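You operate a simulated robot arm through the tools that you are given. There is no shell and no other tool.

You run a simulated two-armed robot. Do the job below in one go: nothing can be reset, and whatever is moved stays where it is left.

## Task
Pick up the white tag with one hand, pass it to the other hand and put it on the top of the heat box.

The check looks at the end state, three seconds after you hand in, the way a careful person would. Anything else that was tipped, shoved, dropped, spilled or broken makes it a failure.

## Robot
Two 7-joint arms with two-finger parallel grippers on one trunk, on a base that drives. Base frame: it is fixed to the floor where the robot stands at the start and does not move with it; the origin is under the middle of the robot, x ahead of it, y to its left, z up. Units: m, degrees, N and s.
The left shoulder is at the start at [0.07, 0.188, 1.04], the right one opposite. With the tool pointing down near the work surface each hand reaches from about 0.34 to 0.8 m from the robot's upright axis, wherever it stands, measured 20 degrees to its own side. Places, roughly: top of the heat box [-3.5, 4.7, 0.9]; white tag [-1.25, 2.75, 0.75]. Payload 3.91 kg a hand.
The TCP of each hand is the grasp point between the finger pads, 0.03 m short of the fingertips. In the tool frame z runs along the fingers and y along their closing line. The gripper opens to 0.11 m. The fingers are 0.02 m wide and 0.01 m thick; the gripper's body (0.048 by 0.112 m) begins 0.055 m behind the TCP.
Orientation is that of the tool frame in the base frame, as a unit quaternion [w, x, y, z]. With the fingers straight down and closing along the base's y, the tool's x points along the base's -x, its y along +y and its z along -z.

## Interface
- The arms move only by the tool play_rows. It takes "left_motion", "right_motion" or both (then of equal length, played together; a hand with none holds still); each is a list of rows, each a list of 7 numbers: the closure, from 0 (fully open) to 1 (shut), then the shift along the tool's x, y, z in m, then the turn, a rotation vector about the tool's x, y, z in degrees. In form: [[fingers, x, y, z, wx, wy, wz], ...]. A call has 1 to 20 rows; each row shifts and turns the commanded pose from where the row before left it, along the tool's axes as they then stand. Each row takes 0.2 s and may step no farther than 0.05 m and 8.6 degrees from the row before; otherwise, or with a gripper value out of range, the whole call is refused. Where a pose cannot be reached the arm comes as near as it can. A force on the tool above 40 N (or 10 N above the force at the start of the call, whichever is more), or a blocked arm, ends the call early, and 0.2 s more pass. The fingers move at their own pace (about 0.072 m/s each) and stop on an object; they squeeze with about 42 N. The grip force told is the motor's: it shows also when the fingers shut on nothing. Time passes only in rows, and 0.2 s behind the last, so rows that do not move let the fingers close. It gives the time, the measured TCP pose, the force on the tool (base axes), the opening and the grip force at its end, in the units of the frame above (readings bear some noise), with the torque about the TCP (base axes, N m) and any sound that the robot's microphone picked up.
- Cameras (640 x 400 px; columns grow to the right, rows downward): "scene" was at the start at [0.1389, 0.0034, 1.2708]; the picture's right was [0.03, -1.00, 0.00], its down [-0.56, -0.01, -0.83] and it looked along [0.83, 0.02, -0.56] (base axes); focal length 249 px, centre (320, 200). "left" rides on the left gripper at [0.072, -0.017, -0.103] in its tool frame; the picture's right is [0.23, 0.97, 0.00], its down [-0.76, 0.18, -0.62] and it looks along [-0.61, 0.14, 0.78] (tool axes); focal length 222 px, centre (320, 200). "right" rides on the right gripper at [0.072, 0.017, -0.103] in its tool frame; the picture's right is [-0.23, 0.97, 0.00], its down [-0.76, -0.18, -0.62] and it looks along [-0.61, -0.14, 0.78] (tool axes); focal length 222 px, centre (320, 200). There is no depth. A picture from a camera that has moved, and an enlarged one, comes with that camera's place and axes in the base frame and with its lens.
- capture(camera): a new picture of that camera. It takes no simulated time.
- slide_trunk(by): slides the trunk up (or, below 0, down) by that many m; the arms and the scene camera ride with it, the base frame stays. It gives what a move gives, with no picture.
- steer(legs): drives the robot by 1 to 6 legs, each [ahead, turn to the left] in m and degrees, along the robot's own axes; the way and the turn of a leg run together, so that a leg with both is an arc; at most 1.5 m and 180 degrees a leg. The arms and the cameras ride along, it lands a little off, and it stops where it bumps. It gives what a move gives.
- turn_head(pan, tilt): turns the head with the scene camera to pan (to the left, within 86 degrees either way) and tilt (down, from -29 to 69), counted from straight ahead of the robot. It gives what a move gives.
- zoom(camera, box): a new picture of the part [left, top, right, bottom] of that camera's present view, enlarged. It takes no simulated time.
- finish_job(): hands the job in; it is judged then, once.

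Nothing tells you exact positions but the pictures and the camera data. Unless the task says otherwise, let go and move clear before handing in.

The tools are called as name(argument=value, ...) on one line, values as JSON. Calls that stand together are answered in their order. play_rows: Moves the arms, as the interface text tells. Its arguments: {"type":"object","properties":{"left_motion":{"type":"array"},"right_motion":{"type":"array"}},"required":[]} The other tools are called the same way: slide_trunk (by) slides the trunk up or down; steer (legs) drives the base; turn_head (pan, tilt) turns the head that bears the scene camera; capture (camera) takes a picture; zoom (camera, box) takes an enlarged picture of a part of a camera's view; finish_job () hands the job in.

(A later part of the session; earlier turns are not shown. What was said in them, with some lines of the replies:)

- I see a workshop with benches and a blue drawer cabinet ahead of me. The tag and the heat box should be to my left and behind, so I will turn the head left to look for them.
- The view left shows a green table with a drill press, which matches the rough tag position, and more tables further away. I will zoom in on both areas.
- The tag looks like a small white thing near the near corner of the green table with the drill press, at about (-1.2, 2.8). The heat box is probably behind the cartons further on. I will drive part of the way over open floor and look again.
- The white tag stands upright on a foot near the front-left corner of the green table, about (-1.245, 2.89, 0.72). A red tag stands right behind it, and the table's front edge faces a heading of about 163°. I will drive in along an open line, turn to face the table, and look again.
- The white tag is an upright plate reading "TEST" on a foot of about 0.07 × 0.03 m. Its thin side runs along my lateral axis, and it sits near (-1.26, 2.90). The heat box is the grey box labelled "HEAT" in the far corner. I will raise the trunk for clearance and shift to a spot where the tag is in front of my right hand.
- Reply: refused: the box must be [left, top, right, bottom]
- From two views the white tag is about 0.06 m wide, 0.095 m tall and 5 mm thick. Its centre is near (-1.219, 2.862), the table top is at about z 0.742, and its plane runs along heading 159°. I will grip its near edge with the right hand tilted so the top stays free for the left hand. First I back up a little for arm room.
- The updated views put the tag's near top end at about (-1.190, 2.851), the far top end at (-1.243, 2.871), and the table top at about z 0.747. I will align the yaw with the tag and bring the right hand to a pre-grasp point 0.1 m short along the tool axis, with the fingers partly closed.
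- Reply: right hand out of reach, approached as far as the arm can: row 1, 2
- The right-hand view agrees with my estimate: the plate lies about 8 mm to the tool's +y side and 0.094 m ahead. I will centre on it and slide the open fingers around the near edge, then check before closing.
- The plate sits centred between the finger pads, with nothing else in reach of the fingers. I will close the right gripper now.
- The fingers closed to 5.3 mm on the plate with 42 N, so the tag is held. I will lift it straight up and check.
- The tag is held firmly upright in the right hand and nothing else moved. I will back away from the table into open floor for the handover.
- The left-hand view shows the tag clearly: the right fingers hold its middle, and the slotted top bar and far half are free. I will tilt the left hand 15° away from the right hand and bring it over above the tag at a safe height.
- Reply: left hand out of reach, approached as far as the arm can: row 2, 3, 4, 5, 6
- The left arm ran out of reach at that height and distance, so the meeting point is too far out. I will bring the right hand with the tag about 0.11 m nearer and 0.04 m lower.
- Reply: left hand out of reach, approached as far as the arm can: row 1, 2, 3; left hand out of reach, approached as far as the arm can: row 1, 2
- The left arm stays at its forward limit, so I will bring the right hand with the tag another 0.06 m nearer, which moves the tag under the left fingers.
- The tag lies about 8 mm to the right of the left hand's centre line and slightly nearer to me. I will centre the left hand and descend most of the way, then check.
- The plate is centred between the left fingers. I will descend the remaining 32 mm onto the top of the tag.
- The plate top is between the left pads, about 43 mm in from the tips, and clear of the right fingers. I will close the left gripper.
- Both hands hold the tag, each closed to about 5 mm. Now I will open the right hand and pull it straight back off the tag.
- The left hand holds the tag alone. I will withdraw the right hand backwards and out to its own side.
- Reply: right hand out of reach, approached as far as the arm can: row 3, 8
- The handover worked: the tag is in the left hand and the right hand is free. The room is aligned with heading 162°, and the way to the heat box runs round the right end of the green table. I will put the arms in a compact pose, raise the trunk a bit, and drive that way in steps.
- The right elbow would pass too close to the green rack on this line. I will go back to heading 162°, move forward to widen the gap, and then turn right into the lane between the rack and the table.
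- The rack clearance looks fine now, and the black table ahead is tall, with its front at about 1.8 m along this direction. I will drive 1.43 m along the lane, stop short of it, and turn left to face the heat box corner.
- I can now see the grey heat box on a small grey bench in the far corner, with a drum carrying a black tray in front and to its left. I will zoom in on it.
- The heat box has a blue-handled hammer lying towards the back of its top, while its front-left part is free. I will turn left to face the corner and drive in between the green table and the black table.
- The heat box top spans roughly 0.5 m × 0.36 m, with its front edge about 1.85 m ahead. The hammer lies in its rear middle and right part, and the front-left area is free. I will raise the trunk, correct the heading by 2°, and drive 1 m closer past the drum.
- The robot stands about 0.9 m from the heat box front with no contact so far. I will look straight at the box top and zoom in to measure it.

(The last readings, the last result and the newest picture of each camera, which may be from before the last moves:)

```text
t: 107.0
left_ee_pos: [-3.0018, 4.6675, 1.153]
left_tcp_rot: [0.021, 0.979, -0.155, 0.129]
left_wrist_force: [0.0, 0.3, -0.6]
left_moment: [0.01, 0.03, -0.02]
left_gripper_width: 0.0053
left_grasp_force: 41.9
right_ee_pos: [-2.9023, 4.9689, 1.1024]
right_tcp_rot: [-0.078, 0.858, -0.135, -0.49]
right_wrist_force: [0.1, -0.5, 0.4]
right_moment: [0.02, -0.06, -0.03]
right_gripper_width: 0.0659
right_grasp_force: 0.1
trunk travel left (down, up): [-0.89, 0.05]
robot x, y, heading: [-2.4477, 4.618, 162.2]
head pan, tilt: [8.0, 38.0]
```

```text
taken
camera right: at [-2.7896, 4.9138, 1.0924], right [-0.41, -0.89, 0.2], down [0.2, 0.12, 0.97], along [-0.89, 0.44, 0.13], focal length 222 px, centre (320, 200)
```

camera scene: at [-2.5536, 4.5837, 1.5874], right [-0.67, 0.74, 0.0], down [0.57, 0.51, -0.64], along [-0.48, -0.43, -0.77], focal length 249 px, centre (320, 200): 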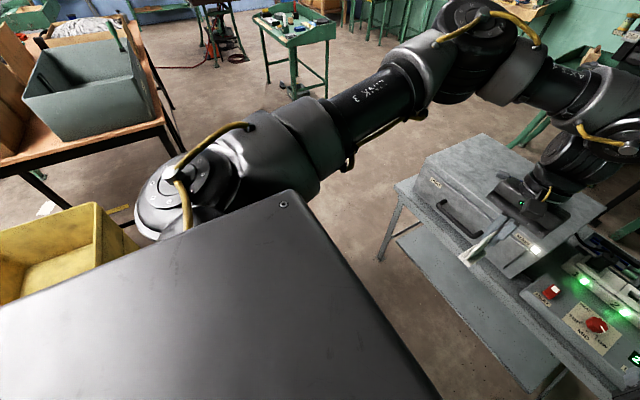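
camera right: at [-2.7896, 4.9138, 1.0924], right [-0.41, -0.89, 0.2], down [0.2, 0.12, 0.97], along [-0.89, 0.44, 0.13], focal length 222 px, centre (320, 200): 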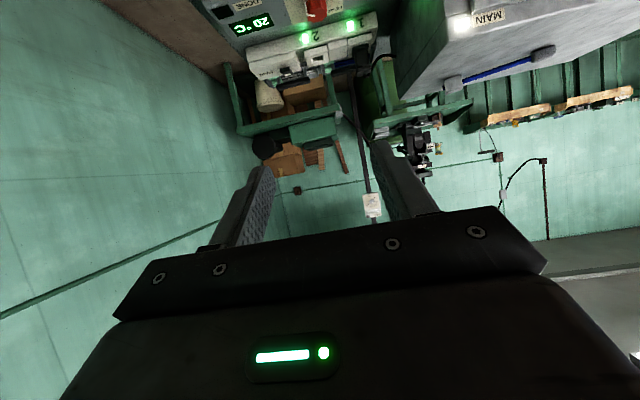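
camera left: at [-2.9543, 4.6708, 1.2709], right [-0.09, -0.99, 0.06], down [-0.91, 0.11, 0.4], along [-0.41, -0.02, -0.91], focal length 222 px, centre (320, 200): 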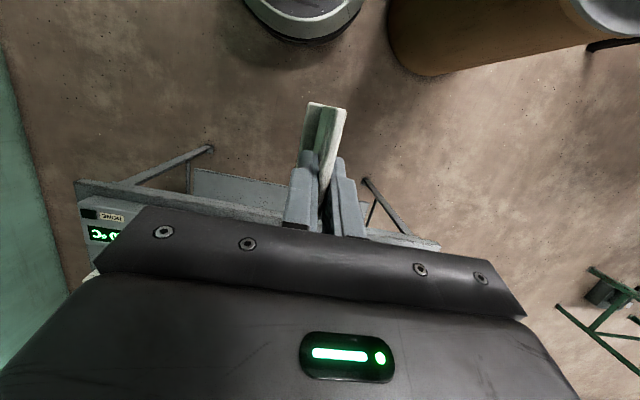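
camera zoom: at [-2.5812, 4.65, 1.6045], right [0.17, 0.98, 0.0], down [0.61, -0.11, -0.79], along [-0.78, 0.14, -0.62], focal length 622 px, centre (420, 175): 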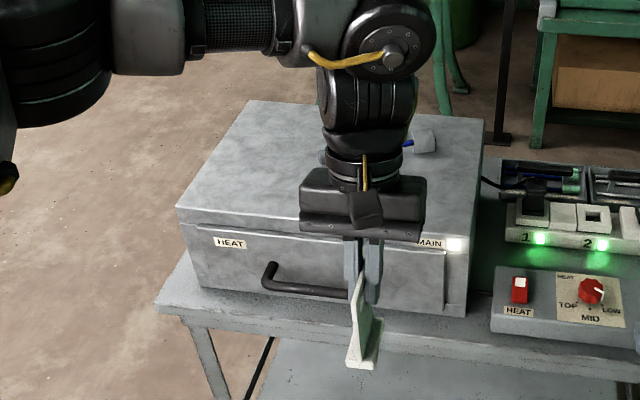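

The box top is at about z 0.91, with front corners at (-3.438, 4.384) and (-3.289, 4.856), and it is about 0.35 m deep. I plan to set the tag at about (-3.515, 4.538), some 0.12 m from the front and left edges and clear of the hammer. I will drive the last 0.47 m with a slight left shift.

steer(legs=[[0, 7], [0.46, 0], [0, -7]])

turn_head(pan=10, tilt=50)

capture(camera="scene")

capture(camera="left")

```text
t: 110.9
left_ee_pos: [-3.4541, 4.7455, 1.1523]
left_tcp_rot: [0.019, 0.98, -0.152, 0.129]
left_wrist_force: [-0.2, -0.3, -0.7]
left_moment: [0.03, 0.02, 0.0]
left_gripper_width: 0.0054
left_grasp_force: 41.8
right_ee_pos: [-3.36, 5.0475, 1.1032]
right_tcp_rot: [-0.077, 0.858, -0.131, -0.491]
right_wrist_force: [0.4, -0.1, 0.0]
right_moment: [0.05, -0.02, -0.04]
right_gripper_width: 0.0661
right_grasp_force: 0.1
trunk travel left (down, up): [-0.89, 0.05]
robot x, y, heading: [-2.8994, 4.7069, 162.7]
head pan, tilt: [8.0, 38.0]
```

```text
t: 111.7
left_ee_pos: [-3.4534, 4.7475, 1.1528]
left_tcp_rot: [0.02, 0.98, -0.15, 0.129]
left_wrist_force: [-0.9, 0.3, -0.1]
left_moment: [-0.01, 0.01, -0.02]
left_gripper_width: 0.0054
left_grasp_force: 42.0
right_ee_pos: [-3.3586, 5.0505, 1.1018]
right_tcp_rot: [-0.075, 0.858, -0.132, -0.491]
right_wrist_force: [0.2, -0.2, 0.3]
right_moment: [0.0, -0.01, 0.04]
right_gripper_width: 0.0659
right_grasp_force: 0.1
trunk travel left (down, up): [-0.89, 0.05]
robot x, y, heading: [-2.901, 4.7033, 162.4]
head pan, tilt: [10.0, 50.0]
```

```text
taken
camera scene: at [-3.0245, 4.7318, 1.5874], right [0.13, 0.99, 0.0], down [0.76, -0.1, -0.64], along [-0.64, 0.08, -0.77], focal length 249 px, centre (320, 200)
```

scene: 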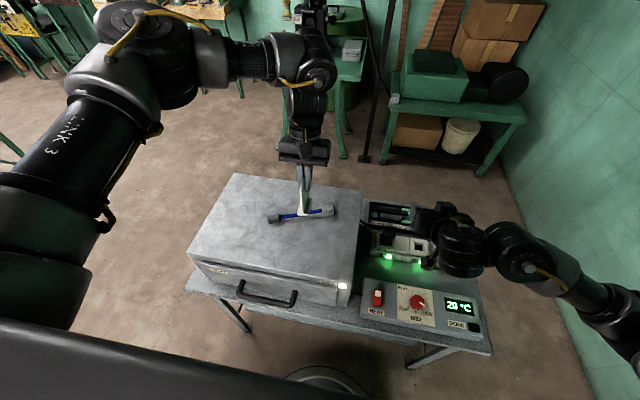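

```text
taken
camera left: at [-3.4066, 4.7524, 1.271], right [-0.08, -0.99, 0.06], down [-0.91, 0.1, 0.4], along [-0.41, -0.02, -0.91], focal length 222 px, centre (320, 200)
```

left: 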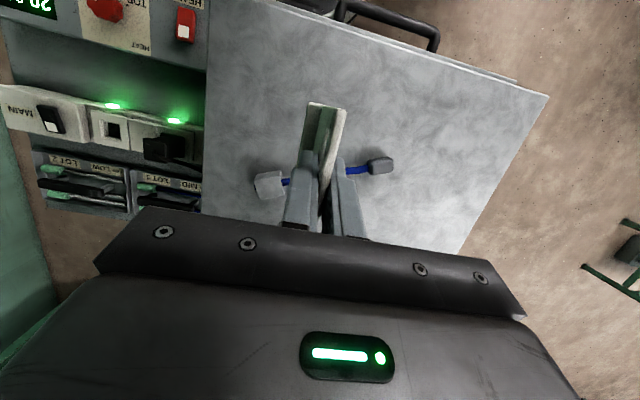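

The tag is now above the box but over the hammer, which lies at about q 3.31–3.52 in room terms. I will move the left hand about 0.25 m to my left at this height, over the free front-left area, and check.

play_rows(left_motion=[[1, -0.0018, 0.04, -0.0005, 0, 0, 0], [1, -0.0018, 0.0416, -0.0005, 0, 0, 0], [1, -0.0018, 0.0416, -0.0005, 0, 0, 0], [1, -0.0018, 0.0416, -0.0005, 0, 0, 0], [1, -0.0018, 0.0416, -0.0005, 0, 0, 0], [1, -0.002, 0.0416, -0.0005, 0, 0, 0], [1, 0, 0, 0, 0, 0, 0]])

capture(camera="scene")

capture(camera="left")

```text
t: 113.3
left_ee_pos: [-3.538, 4.5164, 1.1515]
left_tcp_rot: [0.02, 0.98, -0.151, 0.129]
left_wrist_force: [-0.5, 0.0, -0.5]
left_moment: [0.02, 0.0, 0.03]
left_gripper_width: 0.0055
left_grasp_force: 42.1
right_ee_pos: [-3.3589, 5.0495, 1.1027]
right_tcp_rot: [-0.075, 0.858, -0.13, -0.491]
right_wrist_force: [0.1, -0.5, -0.2]
right_moment: [0.01, 0.0, -0.02]
right_gripper_width: 0.0659
right_grasp_force: 0.0
trunk travel left (down, up): [-0.89, 0.05]
robot x, y, heading: [-2.906, 4.7066, 162.6]
head pan, tilt: [10.0, 50.0]
```

```text
taken
camera scene: at [-3.0247, 4.7308, 1.5874], right [0.13, 0.99, 0.0], down [0.76, -0.1, -0.64], along [-0.64, 0.08, -0.77], focal length 249 px, centre (320, 200)
```

scene: 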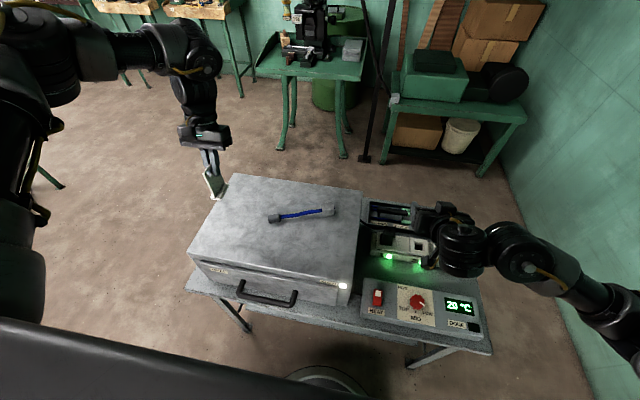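

```text
taken
camera left: at [-3.4914, 4.5198, 1.271], right [-0.08, -0.99, 0.06], down [-0.91, 0.1, 0.4], along [-0.41, -0.02, -0.91], focal length 222 px, centre (320, 200)
```

left: 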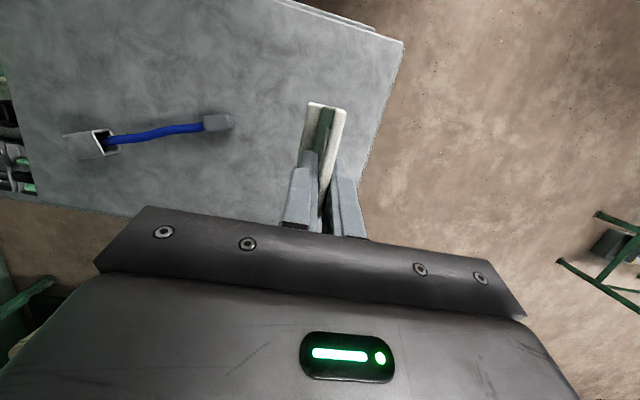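

The tag is over the free front-left area, about 0.12 m from the front edge, 0.10 m from the left edge and more than 0.1 m from the hammer. I will lower it by 0.13 m and check the gap.

play_rows(left_motion=[[1, -0.0084, 0, 0.0314, 0, 0, 0], [1, -0.0084, 0, 0.0314, 0, 0, 0], [1, -0.0084, 0, 0.0314, 0, 0, 0], [1, -0.0084, 0, 0.0314, 0, 0, 0], [1, 0, 0, 0, 0, 0, 0]])

zoom(camera="scene", box=[180, 120, 300, 240])

capture(camera="left")

```text
t: 114.5
left_ee_pos: [-3.5363, 4.515, 1.0218]
left_tcp_rot: [0.02, 0.98, -0.15, 0.129]
left_wrist_force: [-0.2, 0.1, -0.3]
left_moment: [-0.02, -0.01, -0.01]
left_gripper_width: 0.0053
left_grasp_force: 41.6
right_ee_pos: [-3.3589, 5.0499, 1.1023]
right_tcp_rot: [-0.074, 0.859, -0.13, -0.49]
right_wrist_force: [0.9, 0.0, 0.5]
right_moment: [0.01, 0.0, 0.0]
right_gripper_width: 0.0662
right_grasp_force: 0.2
trunk travel left (down, up): [-0.89, 0.05]
robot x, y, heading: [-2.8997, 4.7047, 162.7]
head pan, tilt: [10.0, 50.0]
```

```text
3.33 times, centred on (240, 180) of scene
camera zoom: at [-3.0243, 4.7304, 1.5874], right [0.13, 0.99, 0.0], down [0.76, -0.1, -0.64], along [-0.64, 0.08, -0.77], focal length 829 px, centre (587, 267)
```

zoom: 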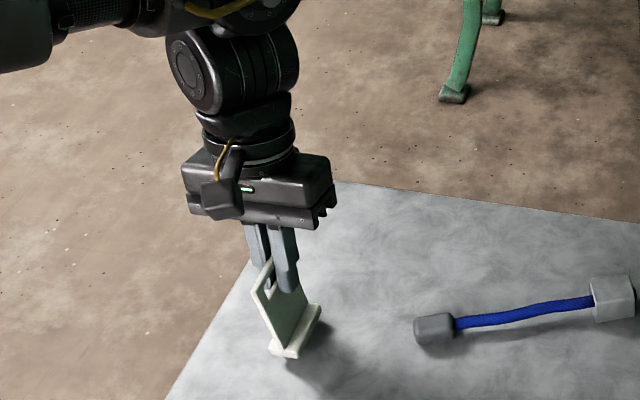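

```text
taken
camera left: at [-3.4896, 4.5199, 1.1398], right [-0.08, -0.99, 0.06], down [-0.91, 0.1, 0.4], along [-0.41, -0.02, -0.91], focal length 222 px, centre (320, 200)
```

left: 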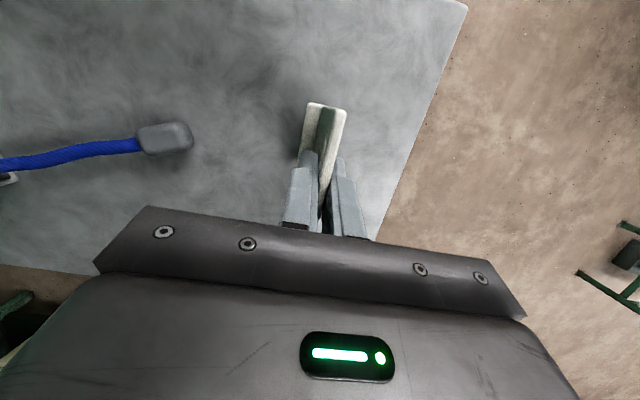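

play_rows(left_motion=[[1, -0.0021, 0, 0.0077, 0, 0, 0], [1, -0.0021, 0, 0.0077, 0, 0, 0], [1, 0, 0, 0, 0, 0, 0]])

zoom(camera="scene", box=[205, 170, 265, 230])

```text
t: 115.3
left_ee_pos: [-3.5383, 4.5166, 1.01]
left_tcp_rot: [0.02, 0.98, -0.15, 0.128]
left_wrist_force: [-5.2, -3.1, 35.6]
left_moment: [-0.36, -0.47, -0.09]
left_gripper_width: 0.0055
left_grasp_force: 41.9
right_ee_pos: [-3.356, 5.0513, 1.1043]
right_tcp_rot: [-0.074, 0.858, -0.13, -0.492]
right_wrist_force: [0.8, -0.7, -0.5]
right_moment: [0.02, -0.01, 0.01]
right_gripper_width: 0.0662
right_grasp_force: 0.1
trunk travel left (down, up): [-0.89, 0.05]
robot x, y, heading: [-2.902, 4.7037, 162.7]
head pan, tilt: [10.0, 50.0]
```

```text
6.67 times, centred on (235, 200) of scene
camera zoom: at [-3.0212, 4.7315, 1.5883], right [0.13, 0.99, 0.0], down [0.76, -0.1, -0.64], along [-0.64, 0.08, -0.76], focal length 1657 px, centre (887, 200)
```

zoom: 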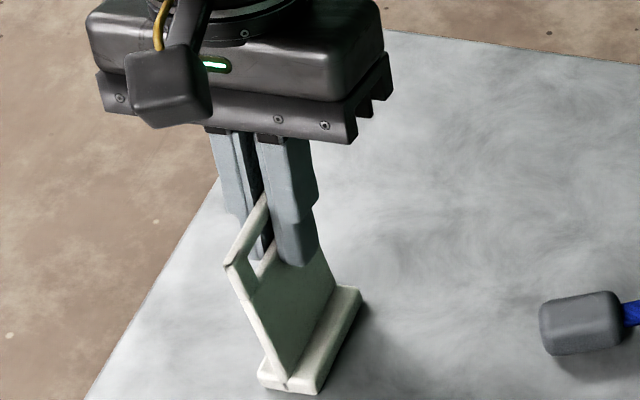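

The base of the tag has met the box top: 36 N upward, with the pressure centre inside its foot. I will ease up a few millimetres to reduce the push.

play_rows(left_motion=[[1, 0.0006, 0, -0.0022, 0, 0, 0], [1, 0, 0, 0, 0, 0, 0]])

```text
t: 115.9
left_ee_pos: [-3.5368, 4.5164, 1.0106]
left_tcp_rot: [0.02, 0.98, -0.151, 0.128]
left_wrist_force: [-5.5, 0.9, 24.9]
left_moment: [0.06, 0.34, -0.04]
left_gripper_width: 0.0054
left_grasp_force: 42.2
right_ee_pos: [-3.3575, 5.051, 1.1033]
right_tcp_rot: [-0.075, 0.857, -0.131, -0.492]
right_wrist_force: [-0.2, -0.3, 0.9]
right_moment: [0.01, -0.01, 0.0]
right_gripper_width: 0.0661
right_grasp_force: 0.0
trunk travel left (down, up): [-0.89, 0.05]
robot x, y, heading: [-2.8993, 4.706, 162.5]
head pan, tilt: [10.0, 50.0]
```

play_rows(left_motion=[[1, 0.001, 0, -0.0036, 0, 0, 0], [1, 0, 0, 0, 0, 0, 0]])

zoom(camera="scene", box=[205, 170, 265, 230])

zoom(camera="left", box=[220, 40, 420, 240])

```text
t: 116.5
left_ee_pos: [-3.5378, 4.5124, 1.0107]
left_tcp_rot: [0.021, 0.98, -0.151, 0.13]
left_wrist_force: [-0.3, 0.3, -0.8]
left_moment: [0.02, 0.03, 0.03]
left_gripper_width: 0.0053
left_grasp_force: 41.7
right_ee_pos: [-3.3592, 5.049, 1.101]
right_tcp_rot: [-0.076, 0.858, -0.131, -0.49]
right_wrist_force: [0.4, 0.5, 0.3]
right_moment: [0.03, 0.02, -0.05]
right_gripper_width: 0.066
right_grasp_force: 0.0
trunk travel left (down, up): [-0.89, 0.05]
robot x, y, heading: [-2.9008, 4.7062, 162.5]
head pan, tilt: [10.0, 50.0]
```

```text
6.67 times, centred on (235, 200) of scene
camera zoom: at [-3.0245, 4.7298, 1.5871], right [0.13, 0.99, 0.0], down [0.76, -0.1, -0.64], along [-0.64, 0.08, -0.77], focal length 1657 px, centre (887, 200)
```

zoom: 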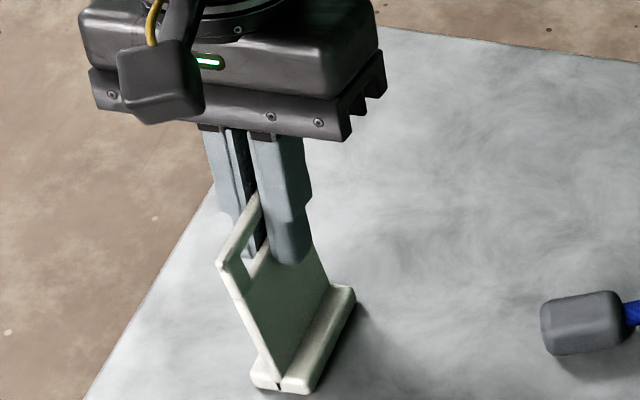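

```text
2.00 times, centred on (320, 140) of left
camera zoom: at [-3.4912, 4.5169, 1.129], right [-0.08, -0.99, 0.06], down [-0.91, 0.1, 0.4], along [-0.41, -0.02, -0.91], focal length 444 px, centre (320, 320)
```

zoom: 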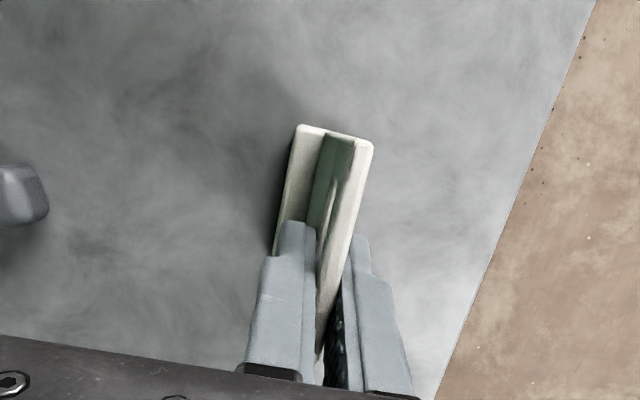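

play_rows(left_motion=[[1, -0.0004, 0, 0.0014, 0, 0, 0], [1, 0, 0, 0, 0, 0, 0]])

```text
t: 117.1
left_ee_pos: [-3.5382, 4.514, 1.0107]
left_tcp_rot: [0.021, 0.98, -0.151, 0.13]
left_wrist_force: [-0.5, -1.6, -0.3]
left_moment: [0.03, 0.04, 0.0]
left_gripper_width: 0.0054
left_grasp_force: 42.4
right_ee_pos: [-3.3576, 5.0495, 1.1013]
right_tcp_rot: [-0.075, 0.858, -0.131, -0.49]
right_wrist_force: [-0.5, 0.6, 0.5]
right_moment: [0.0, -0.02, 0.0]
right_gripper_width: 0.0658
right_grasp_force: 0.0
trunk travel left (down, up): [-0.89, 0.05]
robot x, y, heading: [-2.9022, 4.7087, 162.7]
head pan, tilt: [10.0, 50.0]
```

play_rows(left_motion=[[1, -0.0004, 0, 0.0014, 0, 0, 0], [1, 0, 0, 0, 0, 0, 0]])

```text
t: 117.7
left_ee_pos: [-3.5376, 4.5142, 1.0096]
left_tcp_rot: [0.02, 0.98, -0.151, 0.129]
left_wrist_force: [-0.5, -1.9, 5.8]
left_moment: [-0.08, 0.18, 0.04]
left_gripper_width: 0.0054
left_grasp_force: 42.2
right_ee_pos: [-3.358, 5.0498, 1.1018]
right_tcp_rot: [-0.075, 0.858, -0.13, -0.491]
right_wrist_force: [-0.3, 0.4, 0.0]
right_moment: [-0.01, 0.01, 0.01]
right_gripper_width: 0.0661
right_grasp_force: 0.1
trunk travel left (down, up): [-0.89, 0.05]
robot x, y, heading: [-2.9013, 4.704, 162.5]
head pan, tilt: [10.0, 50.0]
```

The tag rests on the box with a light 6 N push. I will open the left fingers gradually.

play_rows(left_motion=[[0.93, 0, 0, 0, 0, 0, 0], [0.88, 0, 0, 0, 0, 0, 0], [0.8, 0, 0, 0, 0, 0, 0], [0.65, 0, 0, 0, 0, 0, 0], [0.5, 0, 0, 0, 0, 0, 0], [0.5, 0, 0, 0, 0, 0, 0]])

zoom(camera="scene", box=[205, 170, 265, 230])

zoom(camera="left", box=[220, 40, 420, 240])

```text
t: 119.1
left_ee_pos: [-3.5377, 4.5138, 1.0088]
left_tcp_rot: [0.019, 0.98, -0.15, 0.129]
left_wrist_force: [0.1, 0.5, -0.5]
left_moment: [0.02, 0.02, 0.02]
left_gripper_width: 0.055
left_grasp_force: 0.1
right_ee_pos: [-3.3597, 5.0498, 1.1025]
right_tcp_rot: [-0.076, 0.858, -0.132, -0.49]
right_wrist_force: [0.3, -0.4, -0.1]
right_moment: [0.0, 0.01, -0.02]
right_gripper_width: 0.0662
right_grasp_force: 0.0
trunk travel left (down, up): [-0.89, 0.05]
robot x, y, heading: [-2.9022, 4.7042, 162.6]
head pan, tilt: [10.0, 50.0]
```

```text
6.67 times, centred on (235, 200) of scene
camera zoom: at [-3.0248, 4.7303, 1.5874], right [0.13, 0.99, 0.0], down [0.76, -0.1, -0.64], along [-0.64, 0.08, -0.77], focal length 1657 px, centre (887, 200)
```

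zoom: 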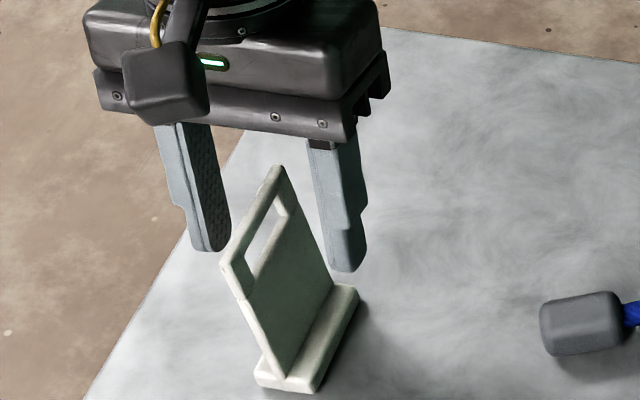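

```text
2.00 times, centred on (320, 140) of left
camera zoom: at [-3.492, 4.5186, 1.1278], right [-0.08, -0.99, 0.06], down [-0.91, 0.1, 0.4], along [-0.41, -0.02, -0.91], focal length 444 px, centre (320, 320)
```

zoom: 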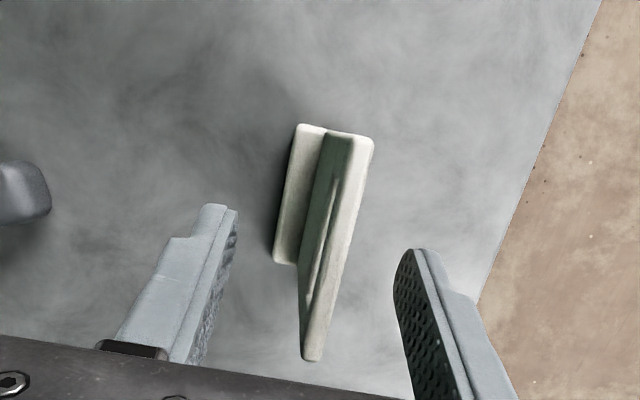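

The tag stands upright on the box with both pads free of it. I will lift the hand away along its own axis and check the result.

play_rows(left_motion=[[0.5, 0, 0, -0.01, 0, 0, 0], [0.5, 0, 0, -0.03, 0, 0, 0], [0.5, 0, 0, -0.035, 0, 0, 0], [0.5, 0, 0, -0.035, 0, 0, 0], [0.5, 0, 0, -0.035, 0, 0, 0], [0.5, 0, 0, 0, 0, 0, 0]])

capture(camera="scene")

capture(camera="left")

zoom(camera="scene", box=[190, 150, 350, 280])

```text
t: 120.5
left_ee_pos: [-3.5741, 4.5244, 1.1503]
left_tcp_rot: [0.02, 0.98, -0.15, 0.13]
left_wrist_force: [-0.4, 0.2, 0.5]
left_moment: [0.01, 0.03, 0.02]
left_gripper_width: 0.055
left_grasp_force: 0.0
right_ee_pos: [-3.3593, 5.0503, 1.1029]
right_tcp_rot: [-0.075, 0.858, -0.131, -0.49]
right_wrist_force: [0.3, 0.1, 0.4]
right_moment: [0.01, 0.02, 0.02]
right_gripper_width: 0.0658
right_grasp_force: 0.1
trunk travel left (down, up): [-0.89, 0.05]
robot x, y, heading: [-2.9022, 4.7051, 162.8]
head pan, tilt: [10.0, 50.0]
```

```text
taken
camera scene: at [-3.0251, 4.7298, 1.5874], right [0.13, 0.99, 0.0], down [0.76, -0.1, -0.64], along [-0.64, 0.08, -0.77], focal length 249 px, centre (320, 200)
```

scene: 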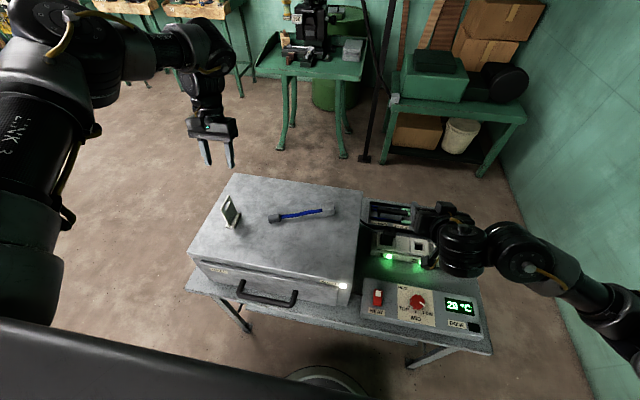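

```text
taken
camera left: at [-3.528, 4.5292, 1.2681], right [-0.08, -0.99, 0.06], down [-0.91, 0.1, 0.4], along [-0.41, -0.02, -0.91], focal length 222 px, centre (320, 200)
```

left: 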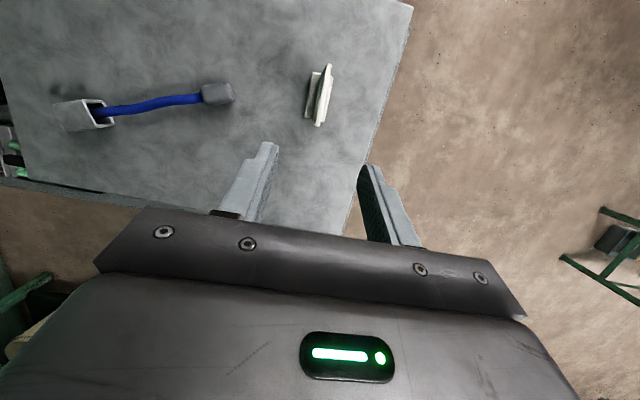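

```text
3.08 times, centred on (270, 215) of scene
camera zoom: at [-3.0251, 4.7298, 1.5874], right [0.13, 0.99, 0.0], down [0.76, -0.1, -0.64], along [-0.64, 0.08, -0.77], focal length 765 px, centre (474, 154)
```

zoom: 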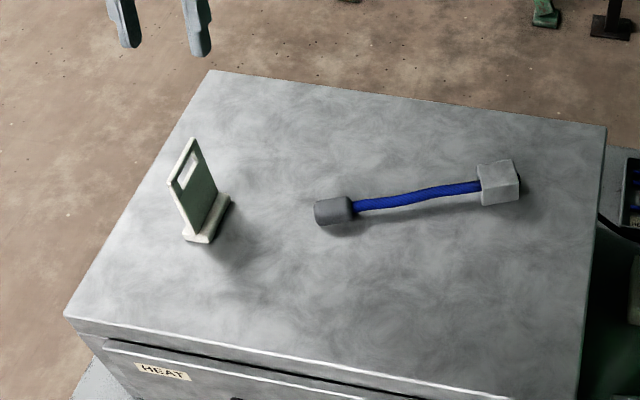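

The white tag stands upright on the front-left part of the heat box top, the hammer beside it is untouched, and both hands are clear. I am handing the job in.

finish_job()

```text
The job is handed in.
```

The white tag is standing upright on top of the heat box, near the front-left corner. I picked it up with the right hand and passed it to the left hand in mid-air. The left hand then set it down, and both hands were clear before I handed in.

I saw no sign that anything else was knocked or shifted. The hammer on the heat box and the red tag on the green table looked untouched in the pictures I took. I did not take a final picture of the drum next to the heat box after driving past it, but the drive never stopped for a bump.

The job is handed in; the result of the check has not come back.
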